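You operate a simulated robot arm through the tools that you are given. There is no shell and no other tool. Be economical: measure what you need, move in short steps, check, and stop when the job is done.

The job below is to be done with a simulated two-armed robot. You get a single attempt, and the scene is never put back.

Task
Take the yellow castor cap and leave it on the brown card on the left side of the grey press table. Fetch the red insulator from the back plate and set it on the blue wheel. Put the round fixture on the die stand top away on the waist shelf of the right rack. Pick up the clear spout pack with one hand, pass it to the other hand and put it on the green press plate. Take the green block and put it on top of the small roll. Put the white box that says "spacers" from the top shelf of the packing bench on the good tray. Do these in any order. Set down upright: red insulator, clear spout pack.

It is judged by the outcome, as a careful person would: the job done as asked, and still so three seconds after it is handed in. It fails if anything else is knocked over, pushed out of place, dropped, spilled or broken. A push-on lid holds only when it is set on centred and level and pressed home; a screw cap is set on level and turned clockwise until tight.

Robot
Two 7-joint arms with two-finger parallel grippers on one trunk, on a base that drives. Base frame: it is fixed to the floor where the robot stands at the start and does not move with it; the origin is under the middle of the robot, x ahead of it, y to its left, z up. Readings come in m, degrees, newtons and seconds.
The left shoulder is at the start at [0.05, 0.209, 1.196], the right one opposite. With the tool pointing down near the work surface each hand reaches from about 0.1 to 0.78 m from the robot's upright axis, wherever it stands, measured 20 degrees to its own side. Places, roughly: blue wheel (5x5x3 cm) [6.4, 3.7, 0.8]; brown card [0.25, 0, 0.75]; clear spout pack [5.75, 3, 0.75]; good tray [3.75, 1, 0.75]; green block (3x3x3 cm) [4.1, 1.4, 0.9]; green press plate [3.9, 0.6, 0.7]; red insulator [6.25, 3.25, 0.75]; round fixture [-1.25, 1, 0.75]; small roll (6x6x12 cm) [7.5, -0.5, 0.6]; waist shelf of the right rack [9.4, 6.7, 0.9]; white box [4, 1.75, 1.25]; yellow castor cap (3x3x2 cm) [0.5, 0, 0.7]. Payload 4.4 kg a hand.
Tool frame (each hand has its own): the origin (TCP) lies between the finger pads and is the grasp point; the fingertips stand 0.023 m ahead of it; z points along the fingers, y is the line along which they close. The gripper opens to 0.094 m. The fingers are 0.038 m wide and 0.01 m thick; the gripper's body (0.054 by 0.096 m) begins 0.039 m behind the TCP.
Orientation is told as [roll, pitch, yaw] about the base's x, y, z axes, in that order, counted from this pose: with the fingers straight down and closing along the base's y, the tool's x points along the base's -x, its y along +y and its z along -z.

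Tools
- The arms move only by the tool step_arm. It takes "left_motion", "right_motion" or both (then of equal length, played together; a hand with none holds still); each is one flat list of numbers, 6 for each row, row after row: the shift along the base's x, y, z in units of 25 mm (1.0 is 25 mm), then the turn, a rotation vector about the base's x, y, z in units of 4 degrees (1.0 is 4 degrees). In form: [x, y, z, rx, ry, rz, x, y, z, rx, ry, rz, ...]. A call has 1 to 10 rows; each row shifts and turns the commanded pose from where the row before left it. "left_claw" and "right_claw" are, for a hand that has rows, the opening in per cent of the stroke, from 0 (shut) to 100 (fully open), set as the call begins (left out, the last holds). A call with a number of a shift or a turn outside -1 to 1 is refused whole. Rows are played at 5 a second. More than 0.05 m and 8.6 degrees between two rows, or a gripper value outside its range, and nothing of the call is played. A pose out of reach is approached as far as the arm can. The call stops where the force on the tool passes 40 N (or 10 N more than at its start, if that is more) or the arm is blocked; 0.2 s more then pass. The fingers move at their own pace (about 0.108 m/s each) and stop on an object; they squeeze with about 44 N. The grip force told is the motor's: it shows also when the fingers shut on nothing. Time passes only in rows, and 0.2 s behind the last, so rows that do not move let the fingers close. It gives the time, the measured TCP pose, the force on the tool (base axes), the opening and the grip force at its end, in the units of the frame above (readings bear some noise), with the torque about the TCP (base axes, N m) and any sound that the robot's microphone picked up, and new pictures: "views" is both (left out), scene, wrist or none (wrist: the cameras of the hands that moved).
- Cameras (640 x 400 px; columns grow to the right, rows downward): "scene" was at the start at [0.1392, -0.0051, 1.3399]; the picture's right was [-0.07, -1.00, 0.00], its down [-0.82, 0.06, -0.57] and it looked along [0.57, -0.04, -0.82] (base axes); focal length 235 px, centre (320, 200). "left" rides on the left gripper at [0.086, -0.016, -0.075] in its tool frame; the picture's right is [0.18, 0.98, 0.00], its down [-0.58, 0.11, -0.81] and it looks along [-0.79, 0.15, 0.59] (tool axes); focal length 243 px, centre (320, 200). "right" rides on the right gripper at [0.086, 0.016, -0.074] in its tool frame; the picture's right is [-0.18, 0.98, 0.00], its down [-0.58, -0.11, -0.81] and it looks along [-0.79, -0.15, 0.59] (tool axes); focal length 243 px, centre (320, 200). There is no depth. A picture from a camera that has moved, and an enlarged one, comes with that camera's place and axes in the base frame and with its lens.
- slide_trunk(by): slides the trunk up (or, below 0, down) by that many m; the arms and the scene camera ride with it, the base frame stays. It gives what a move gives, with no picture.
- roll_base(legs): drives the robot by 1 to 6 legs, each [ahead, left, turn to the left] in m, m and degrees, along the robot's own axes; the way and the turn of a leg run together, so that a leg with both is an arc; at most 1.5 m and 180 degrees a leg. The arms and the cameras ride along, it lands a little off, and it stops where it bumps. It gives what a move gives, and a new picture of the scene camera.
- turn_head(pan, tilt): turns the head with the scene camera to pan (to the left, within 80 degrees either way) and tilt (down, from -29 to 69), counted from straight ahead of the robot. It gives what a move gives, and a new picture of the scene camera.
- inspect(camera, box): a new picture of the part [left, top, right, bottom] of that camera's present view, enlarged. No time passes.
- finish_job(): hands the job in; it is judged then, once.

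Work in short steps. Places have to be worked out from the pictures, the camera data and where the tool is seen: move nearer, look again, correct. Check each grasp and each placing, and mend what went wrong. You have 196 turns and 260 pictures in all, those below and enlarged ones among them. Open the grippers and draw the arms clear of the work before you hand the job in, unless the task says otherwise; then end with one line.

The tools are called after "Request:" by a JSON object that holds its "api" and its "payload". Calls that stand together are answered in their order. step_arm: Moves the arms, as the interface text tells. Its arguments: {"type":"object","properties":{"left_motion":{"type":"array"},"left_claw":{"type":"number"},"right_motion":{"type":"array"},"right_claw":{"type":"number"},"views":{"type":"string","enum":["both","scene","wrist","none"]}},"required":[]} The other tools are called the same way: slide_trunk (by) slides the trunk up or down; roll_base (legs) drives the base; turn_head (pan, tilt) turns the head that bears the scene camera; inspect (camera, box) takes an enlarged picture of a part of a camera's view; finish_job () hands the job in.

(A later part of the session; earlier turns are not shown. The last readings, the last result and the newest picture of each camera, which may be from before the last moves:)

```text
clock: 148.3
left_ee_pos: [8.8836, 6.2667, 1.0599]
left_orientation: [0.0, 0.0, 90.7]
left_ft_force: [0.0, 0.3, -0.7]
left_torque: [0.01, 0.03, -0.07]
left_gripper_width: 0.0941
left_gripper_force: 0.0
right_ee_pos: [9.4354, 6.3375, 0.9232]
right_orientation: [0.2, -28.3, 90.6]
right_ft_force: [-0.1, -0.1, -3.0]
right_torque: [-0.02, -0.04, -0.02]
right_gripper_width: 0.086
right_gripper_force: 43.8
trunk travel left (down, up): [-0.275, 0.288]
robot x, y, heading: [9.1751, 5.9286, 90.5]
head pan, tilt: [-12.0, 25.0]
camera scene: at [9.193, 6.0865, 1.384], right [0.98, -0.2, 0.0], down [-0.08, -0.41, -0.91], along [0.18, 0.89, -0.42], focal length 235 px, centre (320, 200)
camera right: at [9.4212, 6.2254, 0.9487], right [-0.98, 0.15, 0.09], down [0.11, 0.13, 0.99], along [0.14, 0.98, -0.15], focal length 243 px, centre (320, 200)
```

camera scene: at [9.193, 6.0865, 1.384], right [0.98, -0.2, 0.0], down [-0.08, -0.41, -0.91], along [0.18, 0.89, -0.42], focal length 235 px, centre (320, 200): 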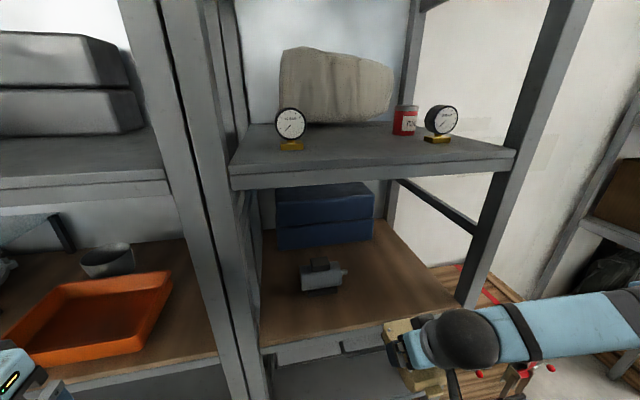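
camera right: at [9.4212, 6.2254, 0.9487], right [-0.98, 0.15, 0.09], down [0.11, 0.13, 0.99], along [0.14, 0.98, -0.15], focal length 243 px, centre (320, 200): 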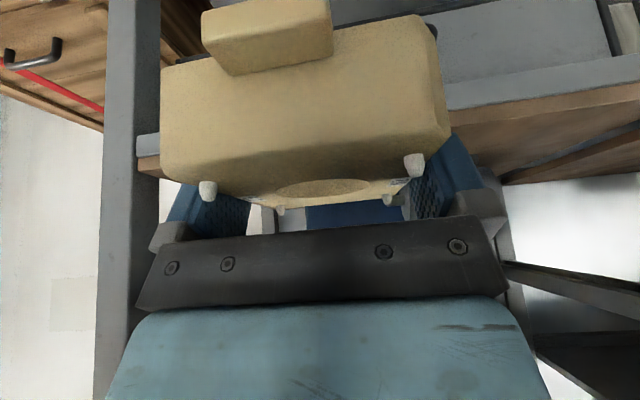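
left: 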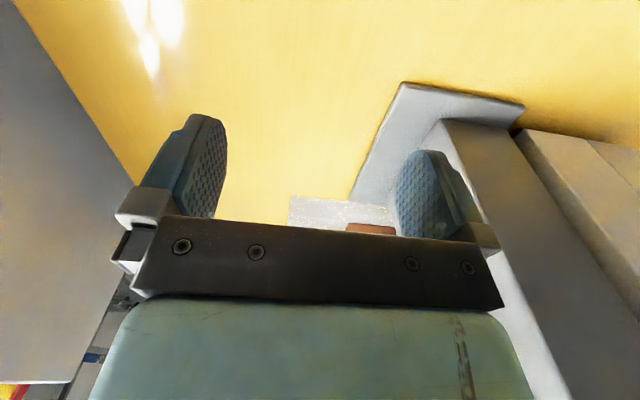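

The forearm would come close to the right post from here; I'll shift the base further left 0.15 and bring the hand back right, so the forearm enters straighter.

Request:
{"api": "roll_base", "payload": {"legs": [[0.02, 0.15, 0]]}}

Request:
{"api": "step_arm", "payload": {"right_motion": [1, 0, 0, 0, 0, 0, 1, 0, 0, 0, 0, 0, 1, 0, 0, 0, 0, 0, 1, 0, 0, 0, 0, 0, 1, 0, 0, 0, 0, 0, 1, 0, 0, 0, 0, 0, 1, 0, 0, 0, 0, 0, 1, 0, 0, 0, 0, 0], "views": "both"}}

```text
clock: 150.3
left_ee_pos: [8.7348, 6.286, 1.059]
left_orientation: [0.0, 0.0, 90.7]
left_ft_force: [0.6, 0.5, 0.0]
left_torque: [0.01, -0.02, 0.03]
left_gripper_width: 0.0938
left_gripper_force: 0.0
right_ee_pos: [9.2863, 6.3553, 0.9237]
right_orientation: [0.0, -28.3, 90.5]
right_ft_force: [0.1, 0.9, -1.8]
right_torque: [0.03, 0.02, 0.0]
right_gripper_width: 0.086
right_gripper_force: 43.9
trunk travel left (down, up): [-0.275, 0.288]
robot x, y, heading: [9.0278, 5.9481, 90.9]
head pan, tilt: [-12.0, 25.0]
camera scene: at [9.0428, 6.105, 1.3839], right [0.98, -0.2, 0.0], down [-0.08, -0.41, -0.91], along [0.18, 0.89, -0.42], focal length 235 px, centre (320, 200)
```

scene: 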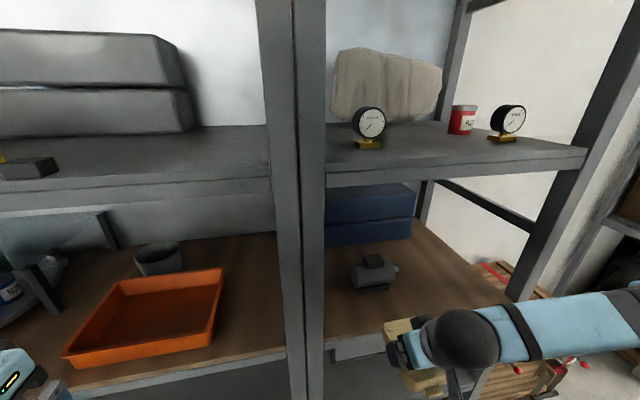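

```text
clock: 152.1
left_ee_pos: [8.7342, 6.2865, 1.0603]
left_orientation: [0.0, 0.1, 90.6]
left_ft_force: [0.0, 0.0, 1.0]
left_torque: [-0.01, 0.02, 0.01]
left_gripper_width: 0.094
left_gripper_force: 0.1
right_ee_pos: [9.4868, 6.3565, 0.9237]
right_orientation: [0.3, -28.3, 90.6]
right_ft_force: [0.4, -0.5, -3.1]
right_torque: [-0.01, 0.0, -0.02]
right_gripper_width: 0.0859
right_gripper_force: 43.6
trunk travel left (down, up): [-0.275, 0.288]
robot x, y, heading: [9.0256, 5.9462, 90.8]
head pan, tilt: [-12.0, 25.0]
camera scene: at [9.0432, 6.1046, 1.3839], right [0.98, -0.2, 0.0], down [-0.08, -0.41, -0.91], along [0.18, 0.89, -0.42], focal length 235 px, centre (320, 200)
camera right: at [9.4719, 6.2439, 0.9489], right [-0.98, 0.15, 0.09], down [0.11, 0.13, 0.99], along [0.14, 0.98, -0.15], focal length 243 px, centre (320, 200)
```

scene: 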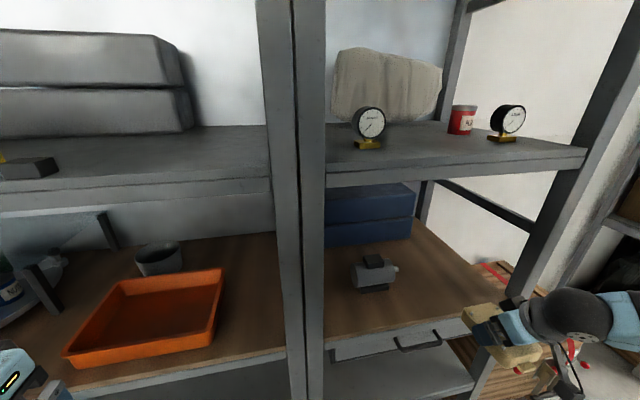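
right: 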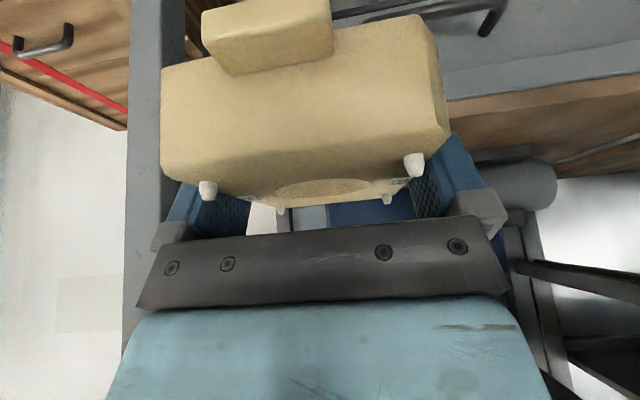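

I'll pan the head right to see where the forearm and elbow are relative to the post.

Request:
{"api": "turn_head", "payload": {"pan": -45, "tilt": 30}}

```text
clock: 153.1
left_ee_pos: [8.7351, 6.2864, 1.0589]
left_orientation: [0.0, 0.1, 90.8]
left_ft_force: [-0.1, 0.3, -0.3]
left_torque: [-0.04, -0.01, 0.0]
left_gripper_width: 0.0941
left_gripper_force: 0.0
right_ee_pos: [9.4862, 6.3552, 0.9232]
right_orientation: [0.1, -28.3, 90.5]
right_ft_force: [-0.7, 0.6, -1.5]
right_torque: [-0.03, 0.03, 0.04]
right_gripper_width: 0.0856
right_gripper_force: 44.4
trunk travel left (down, up): [-0.275, 0.288]
robot x, y, heading: [9.0281, 5.9475, 90.6]
head pan, tilt: [-45.0, 30.0]
camera scene: at [9.0882, 6.0794, 1.3759], right [0.72, -0.7, 0.0], down [-0.35, -0.36, -0.87], along [0.6, 0.62, -0.5], focal length 235 px, centre (320, 200)
```

scene: 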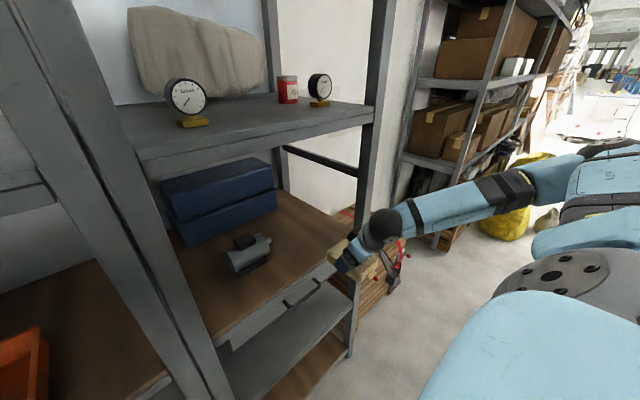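

The elbow will swing inward as the hand advances, leaving adequate clearance to the post. I'll advance in stages.

Request:
{"api": "step_arm", "payload": {"right_motion": [-0.2, 1, 0, 0, 0, 0, -0.2, 1, 0, 0, 0, 0, -0.2, 1, 0, 0, 0, 0, -0.2, 1, 0, 0, 0, 0], "views": "both"}}

```text
clock: 154.1
left_ee_pos: [8.7336, 6.2861, 1.0594]
left_orientation: [-0.1, 0.2, 90.7]
left_ft_force: [0.3, 0.8, 0.1]
left_torque: [-0.01, -0.02, 0.01]
left_gripper_width: 0.0939
left_gripper_force: 0.1
right_ee_pos: [9.467, 6.458, 0.9221]
right_orientation: [0.2, -28.2, 90.5]
right_ft_force: [0.5, 0.1, -1.6]
right_torque: [-0.04, 0.01, 0.0]
right_gripper_width: 0.0858
right_gripper_force: 43.5
trunk travel left (down, up): [-0.275, 0.288]
robot x, y, heading: [9.026, 5.9471, 90.5]
head pan, tilt: [-45.0, 30.0]
camera scene: at [9.0883, 6.08, 1.3758], right [0.72, -0.7, 0.0], down [-0.35, -0.36, -0.87], along [0.6, 0.62, -0.5], focal length 235 px, centre (320, 200)
camera right: at [9.4516, 6.3451, 0.9492], right [-0.98, 0.15, 0.09], down [0.11, 0.13, 0.99], along [0.14, 0.98, -0.15], focal length 243 px, centre (320, 200)
```

scene: 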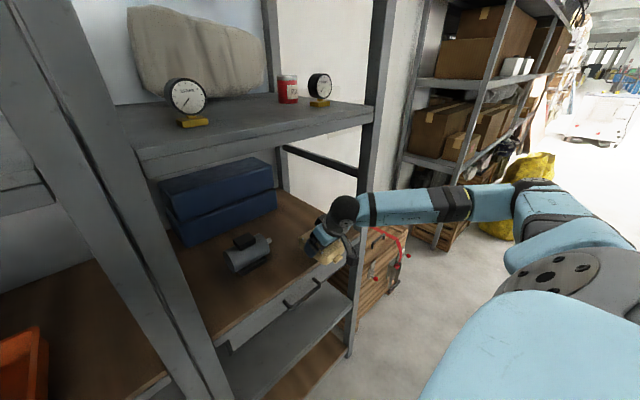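
right: 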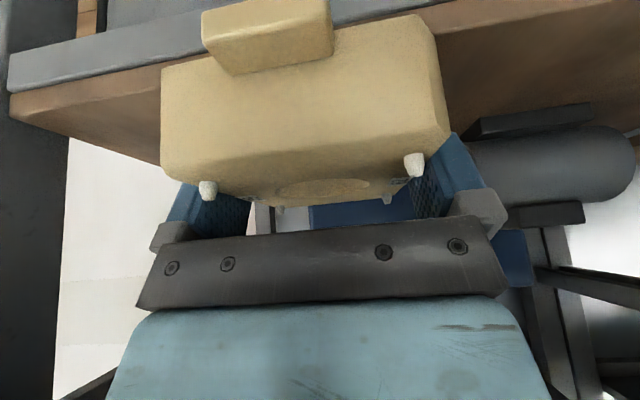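

Clear so far; the motor-like item is ~5 cm left of the gripper. Advancing the remaining 0.11 m.

Request:
{"api": "step_arm", "payload": {"right_motion": [0.1, 0.8, 0, 0, 0, 0, 0.1, 0.8, 0, 0, 0, 0, 0.1, 0.8, -0.1, 0, 0, 0], "views": "scene"}}

```text
clock: 154.8
left_ee_pos: [8.7359, 6.2863, 1.0599]
left_orientation: [-0.1, 0.2, 90.7]
left_ft_force: [0.3, 0.1, -0.9]
left_torque: [-0.04, 0.01, -0.01]
left_gripper_width: 0.0941
left_gripper_force: 0.0
right_ee_pos: [9.4738, 6.5162, 0.9214]
right_orientation: [0.2, -28.2, 90.6]
right_ft_force: [0.7, 1.6, -2.5]
right_torque: [-0.02, -0.03, -0.03]
right_gripper_width: 0.0858
right_gripper_force: 44.1
trunk travel left (down, up): [-0.275, 0.288]
robot x, y, heading: [9.0246, 5.9444, 90.4]
head pan, tilt: [-45.0, 30.0]
camera scene: at [9.0884, 6.0802, 1.3758], right [0.72, -0.7, 0.0], down [-0.35, -0.36, -0.87], along [0.6, 0.62, -0.5], focal length 235 px, centre (320, 200)
```

scene: 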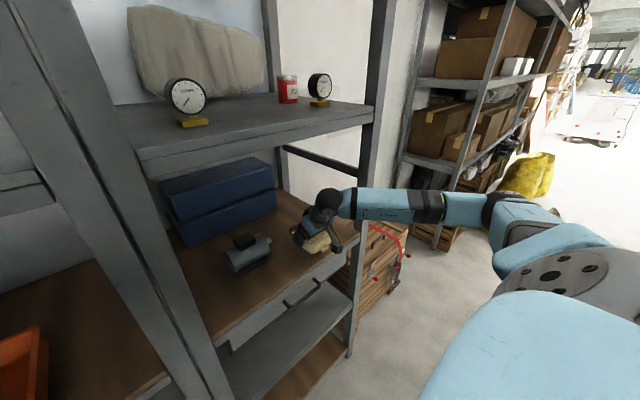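

Next 5 cm, then I'll check and lower.

Request:
{"api": "step_arm", "payload": {"right_motion": [0, 0.7, 0, 0, 0, 0, 0, 0.7, -0.2, 0, 0, 0, 0, 0.6, -0.3, 0, 0, 0], "views": "both"}}

```text
clock: 155.7
left_ee_pos: [8.7347, 6.2871, 1.0593]
left_orientation: [-0.1, 0.0, 90.7]
left_ft_force: [0.2, -0.2, -0.1]
left_torque: [0.0, -0.02, 0.0]
left_gripper_width: 0.0939
left_gripper_force: 0.1
right_ee_pos: [9.4732, 6.5666, 0.9081]
right_orientation: [0.2, -28.3, 90.4]
right_ft_force: [0.4, -0.9, -2.2]
right_torque: [-0.04, 0.02, -0.01]
right_gripper_width: 0.0857
right_gripper_force: 43.6
trunk travel left (down, up): [-0.275, 0.288]
robot x, y, heading: [9.0266, 5.9507, 90.6]
head pan, tilt: [-45.0, 30.0]
camera scene: at [9.0882, 6.08, 1.3758], right [0.72, -0.7, 0.0], down [-0.35, -0.36, -0.87], along [0.6, 0.62, -0.5], focal length 235 px, centre (320, 200)
camera right: at [9.4587, 6.4542, 0.9335], right [-0.98, 0.15, 0.09], down [0.11, 0.13, 0.99], along [0.14, 0.98, -0.15], focal length 243 px, centre (320, 200)
```

scene: 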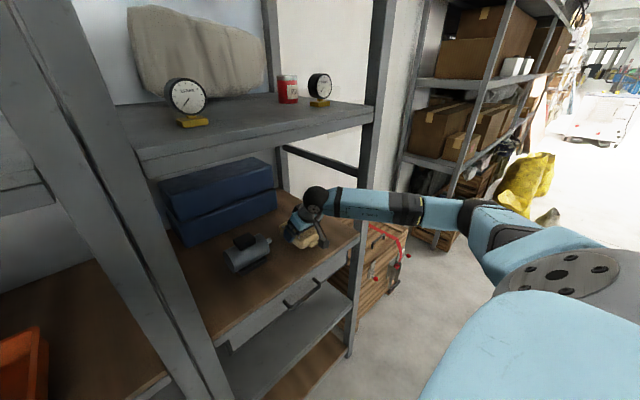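
right: 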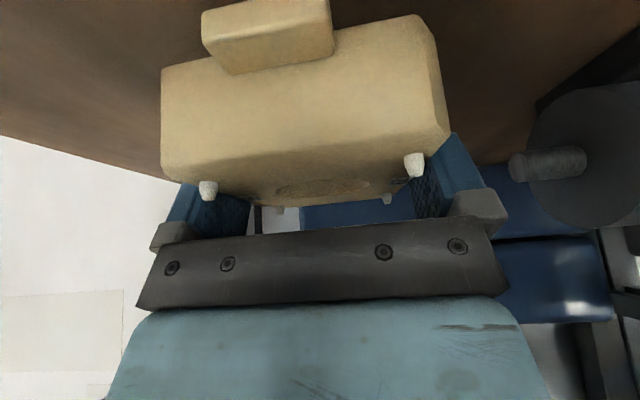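

Over the shelf. I'll go 2 cm further and lower until contact.

Request:
{"api": "step_arm", "payload": {"right_motion": [0, 0.4, -0.1, 0, 0, 0, 0, 0.4, -0.3, 0, 0, 0, 0, 0, -0.3, 0, 0, 0, 0, 0, -0.3, 0, 0, 0], "views": "none"}}

Request:
{"api": "step_arm", "payload": {"right_motion": [0, 0, -0.2, 0, 0, 0, 0, 0, 0, 0, 0, 0], "views": "wrist"}}

```text
clock: 156.7
left_ee_pos: [8.7319, 6.2834, 1.0604]
left_orientation: [-0.1, -0.1, 90.7]
left_ft_force: [-0.8, 0.0, 0.5]
left_torque: [-0.03, 0.0, 0.01]
left_gripper_width: 0.0939
left_gripper_force: 0.0
right_ee_pos: [9.4741, 6.5858, 0.8892]
right_orientation: [0.1, -28.7, 90.5]
right_ft_force: [3.7, 1.9, 25.9]
right_torque: [-0.96, -0.28, -0.01]
right_gripper_width: 0.0858
right_gripper_force: 44.5
trunk travel left (down, up): [-0.275, 0.288]
robot x, y, heading: [9.0266, 5.9469, 90.7]
head pan, tilt: [-45.0, 30.0]
```

```text
clock: 157.0
left_ee_pos: [8.7352, 6.2855, 1.0594]
left_orientation: [-0.1, 0.1, 90.7]
left_ft_force: [0.4, -0.3, 1.0]
left_torque: [-0.01, 0.03, 0.02]
left_gripper_width: 0.0942
left_gripper_force: 0.1
right_ee_pos: [9.4748, 6.5885, 0.8902]
right_orientation: [0.1, -29.3, 90.4]
right_ft_force: [-2.7, -1.4, 18.0]
right_torque: [-1.21, -0.41, -0.06]
right_gripper_width: 0.0859
right_gripper_force: 43.5
trunk travel left (down, up): [-0.275, 0.288]
robot x, y, heading: [9.0243, 5.9459, 90.4]
head pan, tilt: [-45.0, 30.0]
stopped in row 1 (right hand): the force on the tool passed its limit at 44 N (the readings are from after the stop); the commanded pose is now the measured one
camera right: at [9.4598, 6.4756, 0.913], right [-0.98, 0.15, 0.09], down [0.11, 0.11, 0.99], along [0.14, 0.98, -0.13], focal length 243 px, centre (320, 200)
```

right: 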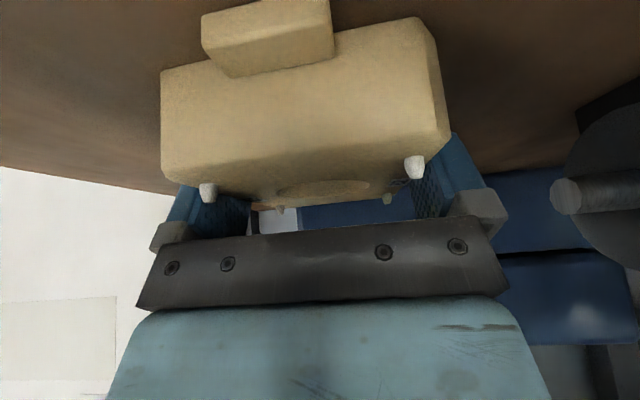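

Contact on the shelf at TCP 0.889. I'll open and lift off gently.

Request:
{"api": "step_arm", "payload": {"right_motion": [0, 0, 0, 0, 0, 0, 0, 0, 0, 0, 0, 0], "right_claw": 100, "views": "wrist"}}

Request:
{"api": "step_arm", "payload": {"right_motion": [0, 0, 0.3, 0, 0, 0, 0, 0, 0.4, 0, 0, 0, 0, 0, 0.6, 0, 0, 0, 0, -0.2, 0.6, 0, 0, 0], "views": "both"}}

```text
clock: 157.6
left_ee_pos: [8.733, 6.2834, 1.0594]
left_orientation: [-0.2, 0.0, 90.7]
left_ft_force: [0.5, -0.2, 0.1]
left_torque: [0.01, 0.02, -0.04]
left_gripper_width: 0.094
left_gripper_force: 0.0
right_ee_pos: [9.4716, 6.5867, 0.8872]
right_orientation: [0.1, -29.3, 90.6]
right_ft_force: [-8.7, 4.1, 22.2]
right_torque: [0.02, -0.43, 0.68]
right_gripper_width: 0.0899
right_gripper_force: 0.1
trunk travel left (down, up): [-0.275, 0.288]
robot x, y, heading: [9.0264, 5.9468, 90.6]
head pan, tilt: [-45.0, 30.0]
camera right: at [9.458, 6.4755, 0.9129], right [-0.98, 0.15, 0.09], down [0.11, 0.11, 0.99], along [0.14, 0.98, -0.13], focal length 243 px, centre (320, 200)
```

right: 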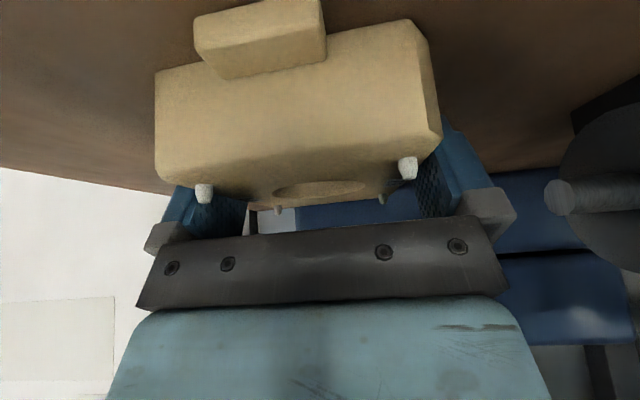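

```text
clock: 158.6
left_ee_pos: [8.7343, 6.2853, 1.0605]
left_orientation: [-0.1, 0.0, 90.8]
left_ft_force: [0.0, -0.1, 0.1]
left_torque: [-0.02, 0.0, -0.05]
left_gripper_width: 0.0942
left_gripper_force: 0.0
right_ee_pos: [9.476, 6.5829, 0.933]
right_orientation: [0.2, -28.9, 90.4]
right_ft_force: [-0.3, -0.4, -0.4]
right_torque: [-0.04, 0.0, -0.03]
right_gripper_width: 0.0941
right_gripper_force: 0.0
trunk travel left (down, up): [-0.275, 0.288]
robot x, y, heading: [9.0289, 5.9459, 90.7]
head pan, tilt: [-45.0, 30.0]
camera scene: at [9.088, 6.0787, 1.376], right [0.72, -0.7, 0.0], down [-0.35, -0.36, -0.87], along [0.61, 0.62, -0.5], focal length 235 px, centre (320, 200)
camera right: at [9.4606, 6.4705, 0.9572], right [-0.98, 0.15, 0.09], down [0.11, 0.12, 0.99], along [0.14, 0.98, -0.14], focal length 243 px, centre (320, 200)
```

scene: 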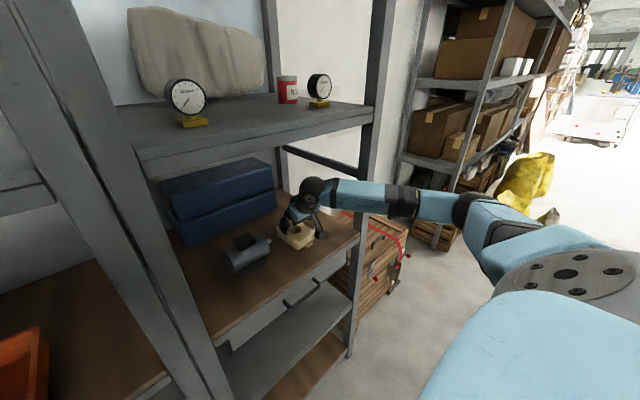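
right: 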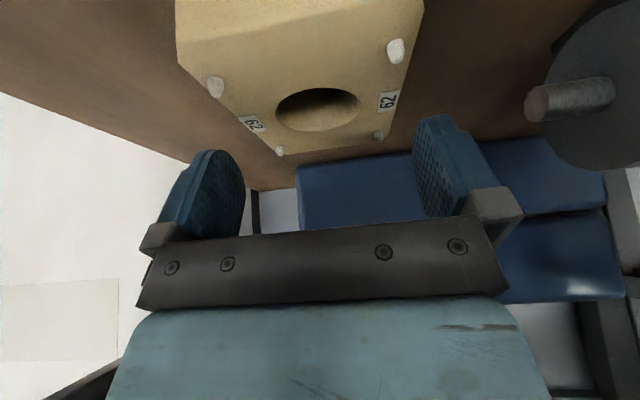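

The fixture sits on the waist shelf. I'll withdraw along the way I came.

Request:
{"api": "step_arm", "payload": {"right_motion": [0, -0.8, 0.3, 0, 0, 0, 0, -1, 0, 0, 0, 0, 0, -1, 0, 0, 0, 0, 0, -1, 0, 0, 0, 0, 0, -1, 0, 0, 0, 0, 0, -1, 0, 0, 0, 0, 0, -1, 0, 0, 0, 0, 0, -1, 0, 0, 0, 0, 0, -1, 0, 0, 0, 0], "views": "scene"}}

Request:
{"api": "inspect", "payload": {"camera": "scene", "box": [180, 150, 400, 290]}}

```text
clock: 160.6
left_ee_pos: [8.734, 6.2859, 1.0597]
left_orientation: [-0.1, 0.0, 90.8]
left_ft_force: [-0.5, 0.5, -0.3]
left_torque: [0.0, 0.01, 0.02]
left_gripper_width: 0.094
left_gripper_force: 0.0
right_ee_pos: [9.4733, 6.3627, 0.9404]
right_orientation: [0.1, -29.0, 90.4]
right_ft_force: [-0.3, 0.7, 0.9]
right_torque: [-0.04, -0.03, 0.01]
right_gripper_width: 0.094
right_gripper_force: 0.0
trunk travel left (down, up): [-0.275, 0.288]
robot x, y, heading: [9.0277, 5.948, 90.7]
head pan, tilt: [-45.0, 30.0]
camera scene: at [9.0877, 6.0786, 1.376], right [0.72, -0.7, 0.0], down [-0.35, -0.36, -0.87], along [0.61, 0.62, -0.5], focal length 235 px, centre (320, 200)
```

scene: 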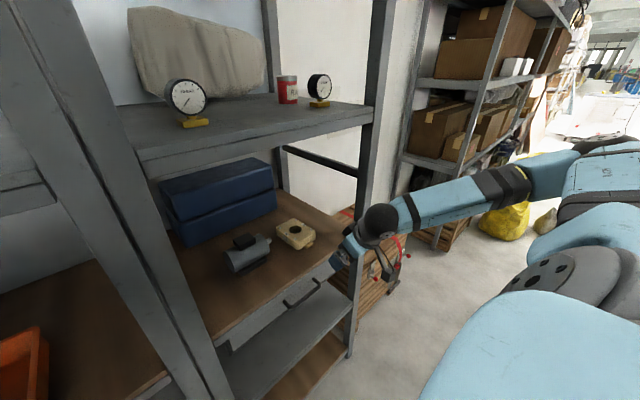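

```text
2.86 times, centred on (290, 220) of scene
camera zoom: at [9.0877, 6.0786, 1.376], right [0.72, -0.7, 0.0], down [-0.35, -0.36, -0.87], along [0.61, 0.62, -0.5], focal length 670 px, centre (406, 143)
```

zoom: 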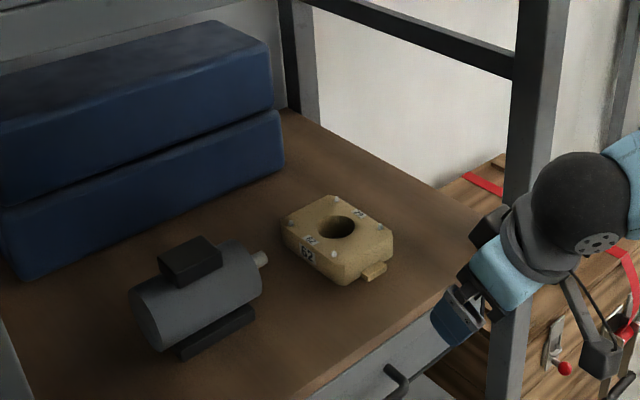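

The fixture stands flat on the shelf. I'll straighten and tuck the right hand, then drive toward the spout/insulator bench.

Request:
{"api": "step_arm", "payload": {"right_motion": [-0.3, -0.5, 0.3, -1, 0, 0, -0.5, -0.5, 0.5, -1, 0, 0, -0.5, -0.5, 0.5, -1, 0, 0, -0.5, -0.2, 0.5, -1, 0, 0, -0.5, 0, 0.5, -1, 0, 0, -0.5, 0, 0.5, -1, 0, 0, -0.5, 0, 0.5, -1, 0, 0, -0.5, 0, 0.5, -0.2, 0, 0, -0.5, 0, 0, 0, 0, 0, -0.5, 0, 0, 0, 0, 0], "views": "none"}}

Request:
{"api": "roll_base", "payload": {"legs": [[-0.5, 0, 0], [0, 0, 90], [1.5, 0, 0], [1.0, 0, 0], [0, 0, 90]]}}

```text
clock: 162.8
left_ee_pos: [8.7345, 6.2854, 1.0596]
left_orientation: [0.1, 0.2, 90.7]
left_ft_force: [0.2, 0.2, 0.1]
left_torque: [0.02, -0.05, -0.01]
left_gripper_width: 0.094
left_gripper_force: 0.0
right_ee_pos: [9.3552, 6.3218, 1.0345]
right_orientation: [0.3, -0.1, 90.4]
right_ft_force: [-0.9, -0.2, 0.0]
right_torque: [0.0, 0.0, -0.01]
right_gripper_width: 0.0941
right_gripper_force: 0.2
trunk travel left (down, up): [-0.275, 0.288]
robot x, y, heading: [9.0264, 5.9471, 90.8]
head pan, tilt: [-45.0, 30.0]
```

```text
clock: 185.3
left_ee_pos: [6.8261, 5.0451, 1.0595]
left_orientation: [0.1, 0.1, -87.4]
left_ft_force: [0.0, -0.5, 0.0]
left_torque: [0.0, 0.01, 0.01]
left_gripper_width: 0.0941
left_gripper_force: 0.2
right_ee_pos: [6.2078, 4.9901, 1.0364]
right_orientation: [0.3, -0.1, -87.8]
right_ft_force: [0.3, 0.4, -0.3]
right_torque: [-0.01, -0.02, 0.03]
right_gripper_width: 0.094
right_gripper_force: 0.0
trunk travel left (down, up): [-0.275, 0.288]
robot x, y, heading: [6.5228, 5.3716, -87.6]
head pan, tilt: [-45.0, 30.0]
camera scene: at [6.4668, 5.2408, 1.3759], right [-0.74, 0.67, 0.0], down [0.34, 0.37, -0.87], along [-0.58, -0.64, -0.5], focal length 235 px, centre (320, 200)
```

scene: 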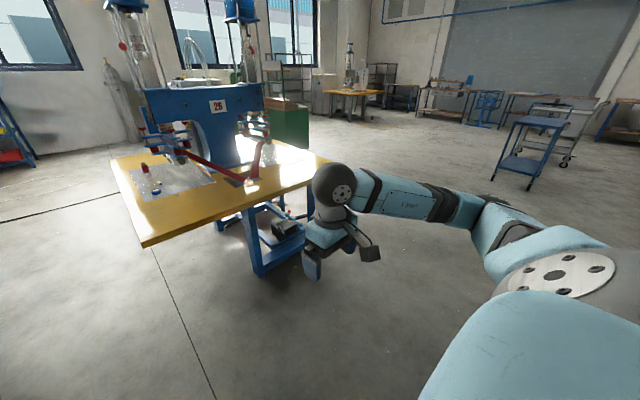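

I'll look straight at the bench.

Request:
{"api": "turn_head", "payload": {"pan": -12, "tilt": 25}}

Request:
{"api": "inspect", "payload": {"camera": "scene", "box": [220, 110, 460, 260]}}

```text
clock: 186.3
left_ee_pos: [6.8274, 5.046, 1.06]
left_orientation: [-0.1, 0.1, -87.4]
left_ft_force: [0.5, 0.8, 0.8]
left_torque: [-0.02, -0.02, 0.04]
left_gripper_width: 0.0941
left_gripper_force: 0.2
right_ee_pos: [6.2072, 4.9905, 1.0355]
right_orientation: [0.3, 0.0, -87.7]
right_ft_force: [-0.6, -0.3, -0.5]
right_torque: [-0.01, 0.03, 0.01]
right_gripper_width: 0.0939
right_gripper_force: 0.2
trunk travel left (down, up): [-0.275, 0.288]
robot x, y, heading: [6.5265, 5.3769, -87.6]
head pan, tilt: [-12.0, 25.0]
camera scene: at [6.5125, 5.2167, 1.3839], right [-0.99, 0.16, 0.0], down [0.07, 0.42, -0.91], along [-0.15, -0.89, -0.42], focal length 235 px, centre (320, 200)
```

scene: 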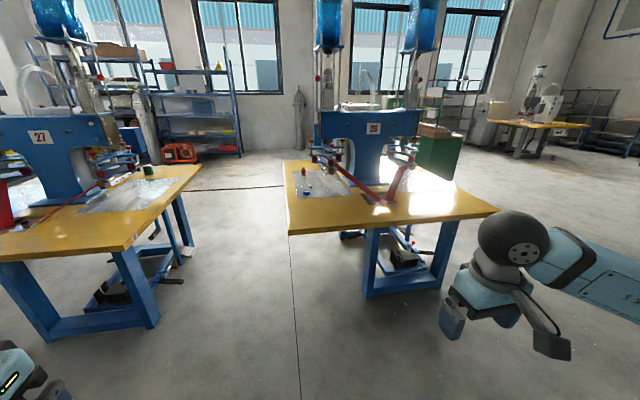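

```text
2.67 times, centred on (340, 185) of scene
camera zoom: at [6.5125, 5.2167, 1.3839], right [-0.99, 0.16, 0.0], down [0.07, 0.42, -0.91], along [-0.15, -0.89, -0.42], focal length 626 px, centre (267, 240)
```

zoom: 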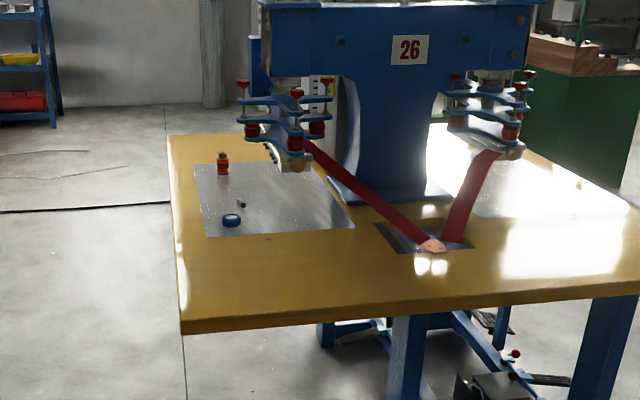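

The insulator (~(6.34, 3.38)) and wheel (~(6.36, 3.79)) stand on the plate at the table's left end, with an open gap (x 6.51–7.2) beside it and no legs near. I'll position in front of the gap facing −x and then slide sideways into it.

Request:
{"api": "roll_base", "payload": {"legs": [[0.64, 0.32, 0], [0, 0, -92.4]]}}

Request:
{"api": "turn_head", "payload": {"pan": 45, "tilt": 35}}

```text
clock: 194.1
left_ee_pos: [6.5353, 4.4568, 1.0609]
left_orientation: [-0.1, 0.1, -179.3]
left_ft_force: [-0.5, 0.6, 1.6]
left_torque: [0.03, 0.01, 0.0]
left_gripper_width: 0.0941
left_gripper_force: 0.0
right_ee_pos: [6.5014, 5.0777, 1.0356]
right_orientation: [0.5, -0.1, -179.7]
right_ft_force: [0.5, 0.6, 0.3]
right_torque: [0.01, -0.01, -0.02]
right_gripper_width: 0.094
right_gripper_force: 0.1
trunk travel left (down, up): [-0.275, 0.288]
robot x, y, heading: [6.875, 4.7455, -179.3]
head pan, tilt: [-12.0, 25.0]
camera scene: at [6.7167, 4.7642, 1.3839], right [0.2, 0.98, 0.0], down [0.41, -0.08, -0.91], along [-0.89, 0.18, -0.42], focal length 235 px, centre (320, 200)
```

scene: 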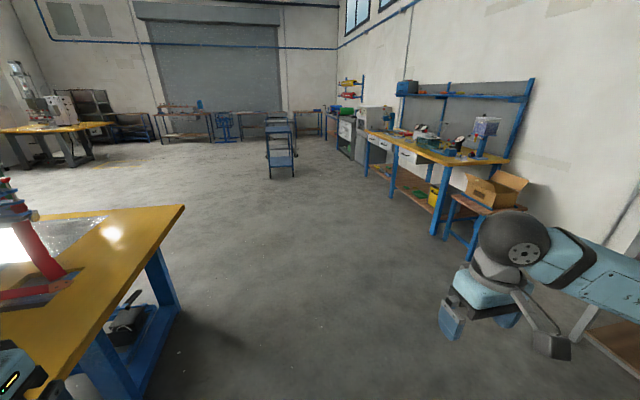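

```text
clock: 195.4
left_ee_pos: [6.5359, 4.4558, 1.0598]
left_orientation: [0.1, 0.1, -179.3]
left_ft_force: [-0.3, 0.9, 0.7]
left_torque: [-0.02, 0.0, 0.01]
left_gripper_width: 0.0943
left_gripper_force: 0.2
right_ee_pos: [6.5009, 5.077, 1.0353]
right_orientation: [0.4, -0.1, -179.6]
right_ft_force: [0.0, 0.2, 0.2]
right_torque: [0.0, 0.01, -0.01]
right_gripper_width: 0.0941
right_gripper_force: 0.1
trunk travel left (down, up): [-0.275, 0.288]
robot x, y, heading: [6.8783, 4.7502, -179.3]
head pan, tilt: [45.0, 35.0]
camera scene: at [6.7454, 4.6831, 1.3681], right [-0.71, 0.7, 0.0], down [0.4, 0.41, -0.82], along [-0.57, -0.59, -0.57], focal length 235 px, centre (320, 200)
```

scene: 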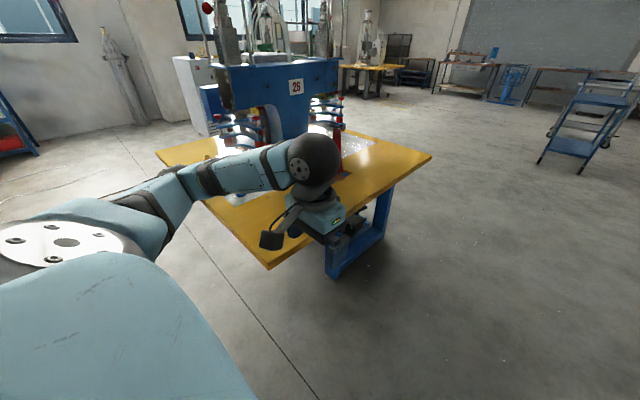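

The way is clear. I'll slide left 1.1 m into the gap.

Request:
{"api": "roll_base", "payload": {"legs": [[0, 0.55, 0], [0, 0.53, 0]]}}

Request:
{"api": "turn_head", "payload": {"pan": 5, "tilt": 50}}

```text
clock: 205.4
left_ee_pos: [6.5459, 3.3833, 1.0586]
left_orientation: [0.0, 0.1, -179.7]
left_ft_force: [0.3, -0.2, 1.1]
left_torque: [-0.01, 0.0, -0.02]
left_gripper_width: 0.0943
left_gripper_force: 0.2
right_ee_pos: [6.5133, 4.0037, 1.0351]
right_orientation: [0.4, -0.1, -179.9]
right_ft_force: [-0.2, 0.7, -0.4]
right_torque: [0.04, 0.02, -0.01]
right_gripper_width: 0.0941
right_gripper_force: 0.0
trunk travel left (down, up): [-0.275, 0.288]
robot x, y, heading: [6.8843, 3.6717, -179.7]
head pan, tilt: [45.0, 35.0]
camera scene: at [6.7569, 3.6089, 1.3681], right [-0.71, 0.7, 0.0], down [0.4, 0.41, -0.82], along [-0.58, -0.58, -0.57], focal length 235 px, centre (320, 200)
```

scene: 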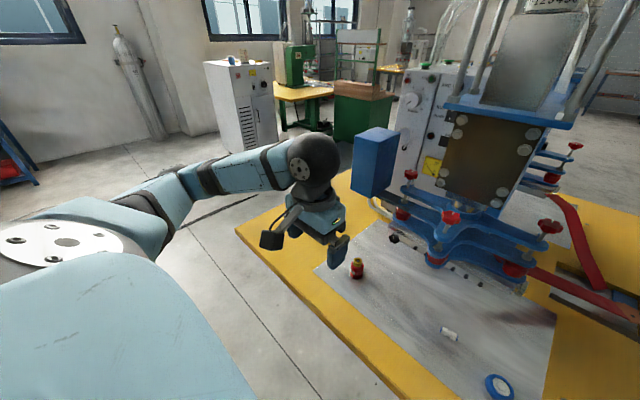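

```text
clock: 206.5
left_ee_pos: [6.5471, 3.3827, 1.0599]
left_orientation: [0.0, 0.1, -179.6]
left_ft_force: [-0.2, -0.6, 0.1]
left_torque: [0.02, 0.03, -0.03]
left_gripper_width: 0.0937
left_gripper_force: 0.1
right_ee_pos: [6.515, 4.0048, 1.0358]
right_orientation: [0.3, -0.1, -179.9]
right_ft_force: [-0.7, 0.3, 0.0]
right_torque: [0.0, 0.03, 0.05]
right_gripper_width: 0.0941
right_gripper_force: 0.1
trunk travel left (down, up): [-0.275, 0.288]
robot x, y, heading: [6.8849, 3.6716, -179.7]
head pan, tilt: [5.0, 50.0]
camera scene: at [6.7421, 3.6643, 1.3464], right [-0.09, 1.0, 0.0], down [0.76, 0.07, -0.64], along [-0.64, -0.06, -0.77], focal length 235 px, centre (320, 200)
```

scene: 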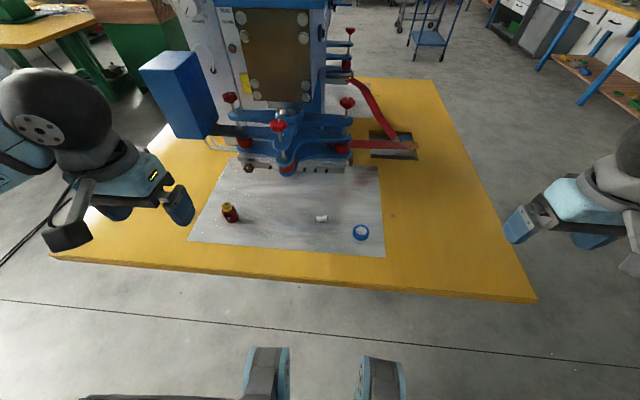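

Request:
{"api": "inspect", "payload": {"camera": "scene", "box": [190, 160, 390, 260]}}

```text
3.20 times, centred on (290, 210) of scene
camera zoom: at [6.7421, 3.6643, 1.3464], right [-0.09, 1.0, 0.0], down [0.76, 0.07, -0.64], along [-0.64, -0.06, -0.77], focal length 751 px, centre (416, 168)
```

zoom: 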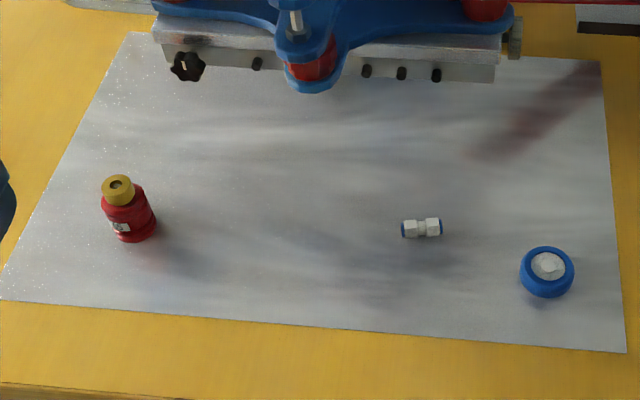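

The insulator base is at about (6.351, 3.355), ~8 cm tall, and the wheel at (6.364, 3.749), lying flat with the hub up. I'll bring the left hand over the insulator.

Request:
{"api": "step_arm", "payload": {"left_motion": [-1, -0.15, -0.5, 0, 0, 0, -1, -0.15, -0.6, 0, 0, 0, -1, -0.15, -0.6, 0, 0, 0, -1, -0.15, -0.6, 0, 0, 0, -1, -0.15, -0.6, 0, 0, 0, -1, -0.15, -0.6, 0, 0, 0, -1, -0.15, -0.6, 0, 0, 0, -0.8, 0, -0.6, 0, 0, 0], "left_claw": 90, "views": "both"}}

```text
clock: 208.3
left_ee_pos: [6.3509, 3.3565, 0.9411]
left_orientation: [0.0, 0.1, -179.6]
left_ft_force: [-0.3, 0.5, 0.5]
left_torque: [0.02, 0.02, 0.04]
left_gripper_width: 0.0845
left_gripper_force: 0.0
right_ee_pos: [6.5134, 4.0047, 1.0337]
right_orientation: [0.3, 0.0, -179.9]
right_ft_force: [0.4, -0.8, 0.4]
right_torque: [0.01, 0.0, -0.03]
right_gripper_width: 0.0942
right_gripper_force: 0.1
trunk travel left (down, up): [-0.275, 0.288]
robot x, y, heading: [6.8886, 3.6701, -179.8]
head pan, tilt: [5.0, 50.0]
camera scene: at [6.7416, 3.6644, 1.3464], right [-0.09, 1.0, 0.0], down [0.76, 0.07, -0.64], along [-0.64, -0.06, -0.77], focal length 235 px, centre (320, 200)
camera left: at [6.4356, 3.3734, 1.0163], right [0.19, -0.98, 0.0], down [-0.58, -0.11, 0.81], along [-0.79, -0.15, -0.59], focal length 243 px, centre (320, 200)
```

scene: 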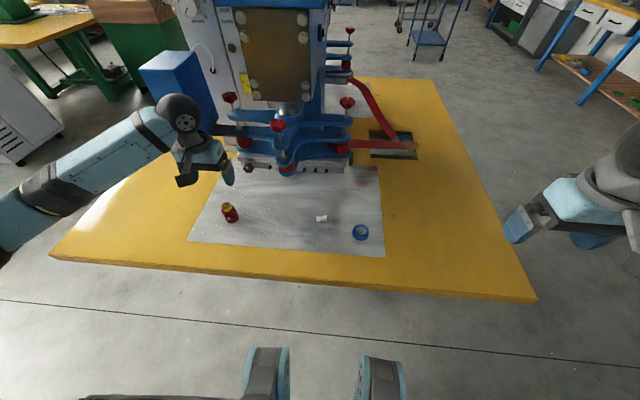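
left: 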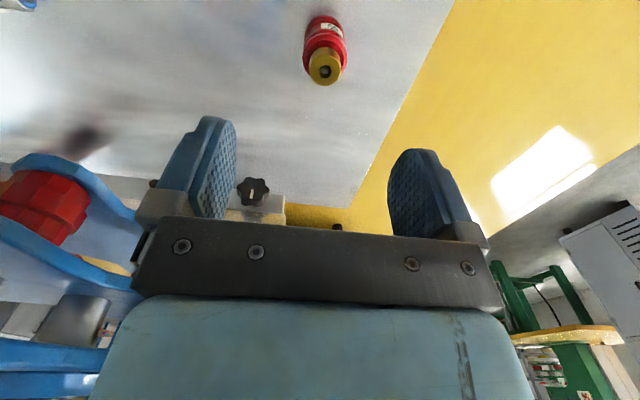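

Triangulated: insulator top at (6.342, 3.353, 0.812). I'll align and lower in two stages.

Request:
{"api": "step_arm", "payload": {"left_motion": [-0.3, -0.15, -0.6, 0, 0, 0, 0, 0, -1, 0, 0, 0, 0, 0, -1, 0, 0, 0, 0, 0, -1, 0, 0, 0], "views": "wrist"}}

```text
clock: 209.3
left_ee_pos: [6.3445, 3.3518, 0.8516]
left_orientation: [0.0, 0.1, -179.6]
left_ft_force: [-0.2, -0.3, 0.0]
left_torque: [0.01, 0.01, 0.0]
left_gripper_width: 0.0847
left_gripper_force: 0.1
right_ee_pos: [6.5151, 4.0035, 1.0352]
right_orientation: [0.3, -0.1, -179.9]
right_ft_force: [-0.1, -0.3, -0.2]
right_torque: [0.04, 0.02, -0.04]
right_gripper_width: 0.094
right_gripper_force: 0.0
trunk travel left (down, up): [-0.275, 0.288]
robot x, y, heading: [6.8867, 3.6751, -179.5]
head pan, tilt: [5.0, 50.0]
camera left: at [6.4292, 3.3697, 0.9267], right [0.19, -0.98, 0.0], down [-0.58, -0.11, 0.81], along [-0.79, -0.15, -0.59], focal length 243 px, centre (320, 200)
```

left: 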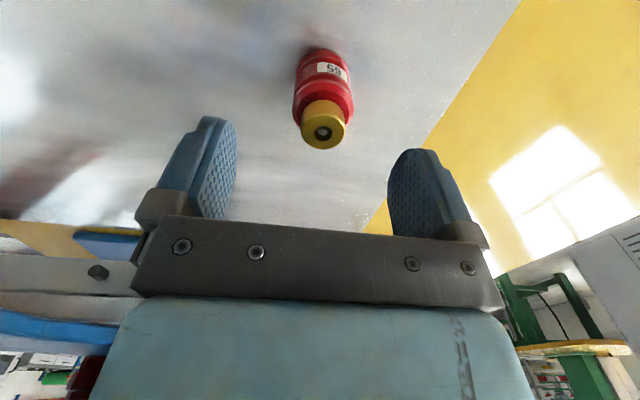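

Aligned. I'll lower to z≈0.787 and close.

Request:
{"api": "step_arm", "payload": {"left_motion": [-0.1, 0, -0.9, 0, 0, 0, 0, 0, -0.9, 0, 0, 0, 0, 0, -0.8, 0, 0, 0], "views": "wrist"}}

Request:
{"api": "step_arm", "payload": {"left_motion": [0, 0, 0, 0, 0, 0, 0, 0, 0, 0, 0, 0, 0, 0, 0, 0, 0, 0], "left_claw": 0, "views": "wrist"}}

```text
clock: 210.1
left_ee_pos: [6.3417, 3.3527, 0.7871]
left_orientation: [0.0, 0.1, -179.6]
left_ft_force: [0.6, 0.2, 0.6]
left_torque: [-0.03, 0.03, 0.03]
left_gripper_width: 0.0847
left_gripper_force: 0.1
right_ee_pos: [6.5146, 4.0037, 1.0351]
right_orientation: [0.4, -0.1, -179.9]
right_ft_force: [0.1, 0.1, 1.4]
right_torque: [-0.01, -0.01, -0.01]
right_gripper_width: 0.094
right_gripper_force: 0.0
trunk travel left (down, up): [-0.275, 0.288]
robot x, y, heading: [6.887, 3.6699, -179.7]
head pan, tilt: [5.0, 50.0]
camera left: at [6.4274, 3.37, 0.8617], right [0.19, -0.98, 0.0], down [-0.58, -0.11, 0.81], along [-0.79, -0.15, -0.59], focal length 243 px, centre (320, 200)
```

left: 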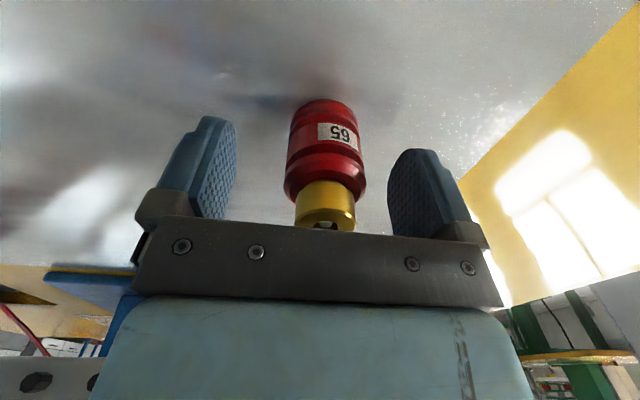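

```text
clock: 210.9
left_ee_pos: [6.3419, 3.3523, 0.7872]
left_orientation: [-0.1, 0.1, -179.5]
left_ft_force: [1.1, -0.7, 0.0]
left_torque: [-0.01, 0.04, -0.01]
left_gripper_width: 0.0382
left_gripper_force: 43.9
right_ee_pos: [6.5144, 4.0041, 1.0355]
right_orientation: [0.4, -0.1, -179.9]
right_ft_force: [-0.2, 0.6, 0.5]
right_torque: [-0.05, -0.03, -0.01]
right_gripper_width: 0.0941
right_gripper_force: 0.1
trunk travel left (down, up): [-0.275, 0.288]
robot x, y, heading: [6.886, 3.6705, -179.5]
head pan, tilt: [5.0, 50.0]
camera left: at [6.4274, 3.3701, 0.862], right [0.19, -0.98, 0.0], down [-0.58, -0.11, 0.81], along [-0.79, -0.15, -0.59], focal length 243 px, centre (320, 200)
```

left: 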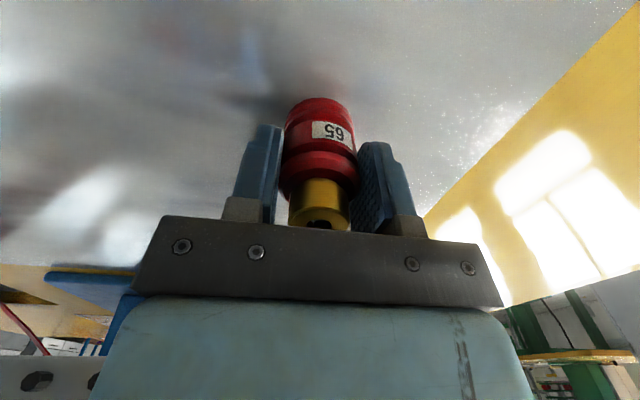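

Gripped (0.038 m). I'll lift and carry along +y, keeping clear of the press head, toward the wheel.

Request:
{"api": "step_arm", "payload": {"left_motion": [0, 0, 1, 0, 0, 0, 0, 0, 1, 0, 0, 0, 0.5, 0, 1, 0, 0, 0, 1, 0, 1, 0, 0, 0, 1, 0, 0.8, 0, 0, 0, 0.5, 1, 0, 0, 0, 0, 0, 1, 0, 0, 0, 0, 0, 1, 0, 0, 0, 0, 0, 1, 0, 0, 0, 0, 0, 1, 0, 0, 0, 0], "views": "none"}}

Request:
{"api": "step_arm", "payload": {"left_motion": [0, 1, 0, 0, 0, 0, 0, 1, 0, 0, 0, 0, 0, 1, 0, 0, 0, 0, 0, 1, 0, 0, 0, 0, 0, 1, 0, 0, 0, 0, 0, 1, 0, 0, 0, 0, 0, 1, 0, 0, 0, 0, 0, 1, 0, 0, 0, 0, 0, 1, 0, 0, 0, 0], "views": "both"}}

```text
clock: 213.1
left_ee_pos: [6.4177, 3.4777, 0.9086]
left_orientation: [0.1, 0.2, -179.5]
left_ft_force: [-0.3, -0.3, -1.5]
left_torque: [0.0, 0.0, 0.01]
left_gripper_width: 0.0385
left_gripper_force: 43.8
right_ee_pos: [6.515, 4.0046, 1.0337]
right_orientation: [0.3, -0.1, -180.0]
right_ft_force: [-1.6, -0.2, -0.4]
right_torque: [0.03, 0.01, -0.01]
right_gripper_width: 0.0938
right_gripper_force: 0.1
trunk travel left (down, up): [-0.275, 0.288]
robot x, y, heading: [6.8876, 3.674, -179.3]
head pan, tilt: [5.0, 50.0]
```

```text
clock: 215.1
left_ee_pos: [6.4163, 3.7031, 0.9066]
left_orientation: [0.0, 0.1, -179.6]
left_ft_force: [1.0, 0.7, -1.2]
left_torque: [-0.02, -0.02, 0.0]
left_gripper_width: 0.0384
left_gripper_force: 43.8
right_ee_pos: [6.5152, 4.0049, 1.0341]
right_orientation: [0.4, 0.0, -179.9]
right_ft_force: [-0.7, -0.5, 0.7]
right_torque: [-0.04, 0.0, 0.01]
right_gripper_width: 0.0938
right_gripper_force: 0.0
trunk travel left (down, up): [-0.275, 0.288]
robot x, y, heading: [6.8841, 3.6715, -179.7]
head pan, tilt: [5.0, 50.0]
camera scene: at [6.742, 3.6652, 1.3464], right [-0.09, 1.0, 0.0], down [0.76, 0.07, -0.64], along [-0.64, -0.06, -0.77], focal length 235 px, centre (320, 200)
camera left: at [6.5018, 3.7207, 0.9822], right [0.19, -0.98, 0.0], down [-0.58, -0.11, 0.81], along [-0.79, -0.15, -0.59], focal length 243 px, centre (320, 200)
```

scene: 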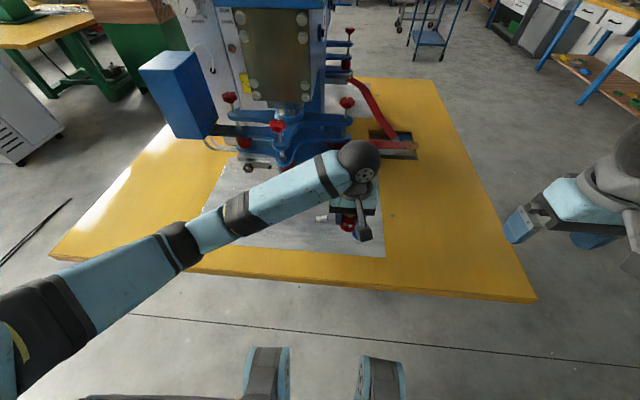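
left: 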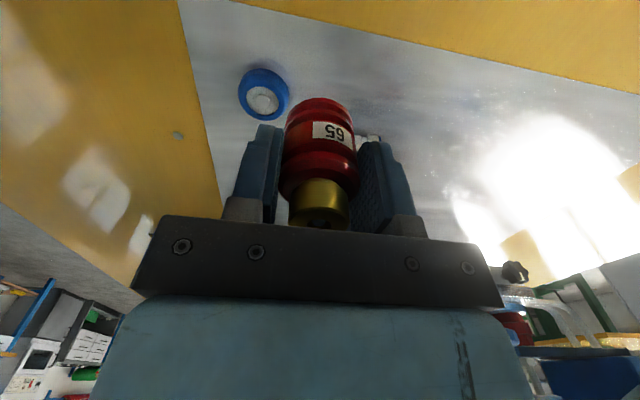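

The wheel computes to (6.370, 3.748). I'll enlarge it to see its top face.

Request:
{"api": "inspect", "payload": {"camera": "left", "box": [215, 50, 315, 130]}}

```text
5.00 times, centred on (265, 90) of left
camera zoom: at [6.5018, 3.7207, 0.9822], right [0.19, -0.98, 0.0], down [-0.58, -0.11, 0.81], along [-0.79, -0.15, -0.59], focal length 1213 px, centre (595, 750)
```

zoom: 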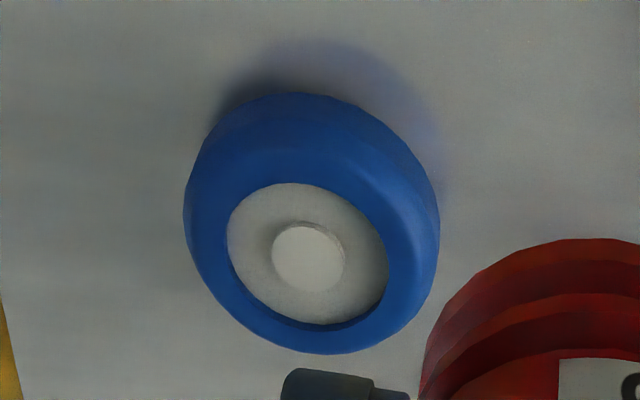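

The hub boss centre is at (6.370, 3.749). I'll move over it and lower partway.

Request:
{"api": "step_arm", "payload": {"left_motion": [-0.6, 0.6, 0, 0, 0, 0, -0.6, 0.6, 0, 0, 0, 0, -0.65, 0.62, -0.6, 0, 0, 0, 0, 0, -0.9, 0, 0, 0, 0, 0, -0.8, 0, 0, 0], "views": "both"}}

```text
clock: 216.3
left_ee_pos: [6.37, 3.7487, 0.8491]
left_orientation: [0.0, 0.1, -179.6]
left_ft_force: [0.2, -0.5, -1.9]
left_torque: [0.02, -0.01, 0.02]
left_gripper_width: 0.0381
left_gripper_force: 43.7
right_ee_pos: [6.5154, 4.0041, 1.0351]
right_orientation: [0.4, -0.1, -180.0]
right_ft_force: [0.2, -0.4, -0.9]
right_torque: [-0.01, 0.04, 0.02]
right_gripper_width: 0.094
right_gripper_force: 0.0
trunk travel left (down, up): [-0.275, 0.288]
robot x, y, heading: [6.8865, 3.6706, -179.5]
head pan, tilt: [5.0, 50.0]
camera scene: at [6.7418, 3.6646, 1.3464], right [-0.09, 1.0, 0.0], down [0.76, 0.07, -0.64], along [-0.64, -0.06, -0.77], focal length 235 px, centre (320, 200)
camera left: at [6.4556, 3.7661, 0.9242], right [0.19, -0.98, 0.0], down [-0.58, -0.11, 0.81], along [-0.79, -0.15, -0.59], focal length 243 px, centre (320, 200)
```

scene: 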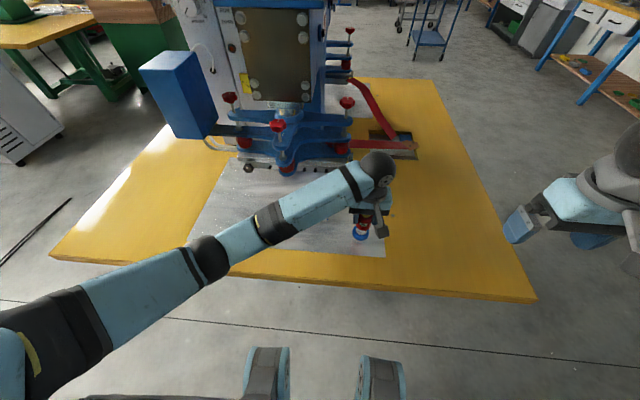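
left: 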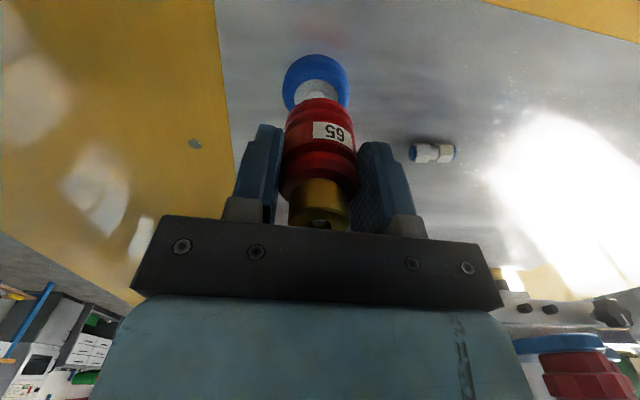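

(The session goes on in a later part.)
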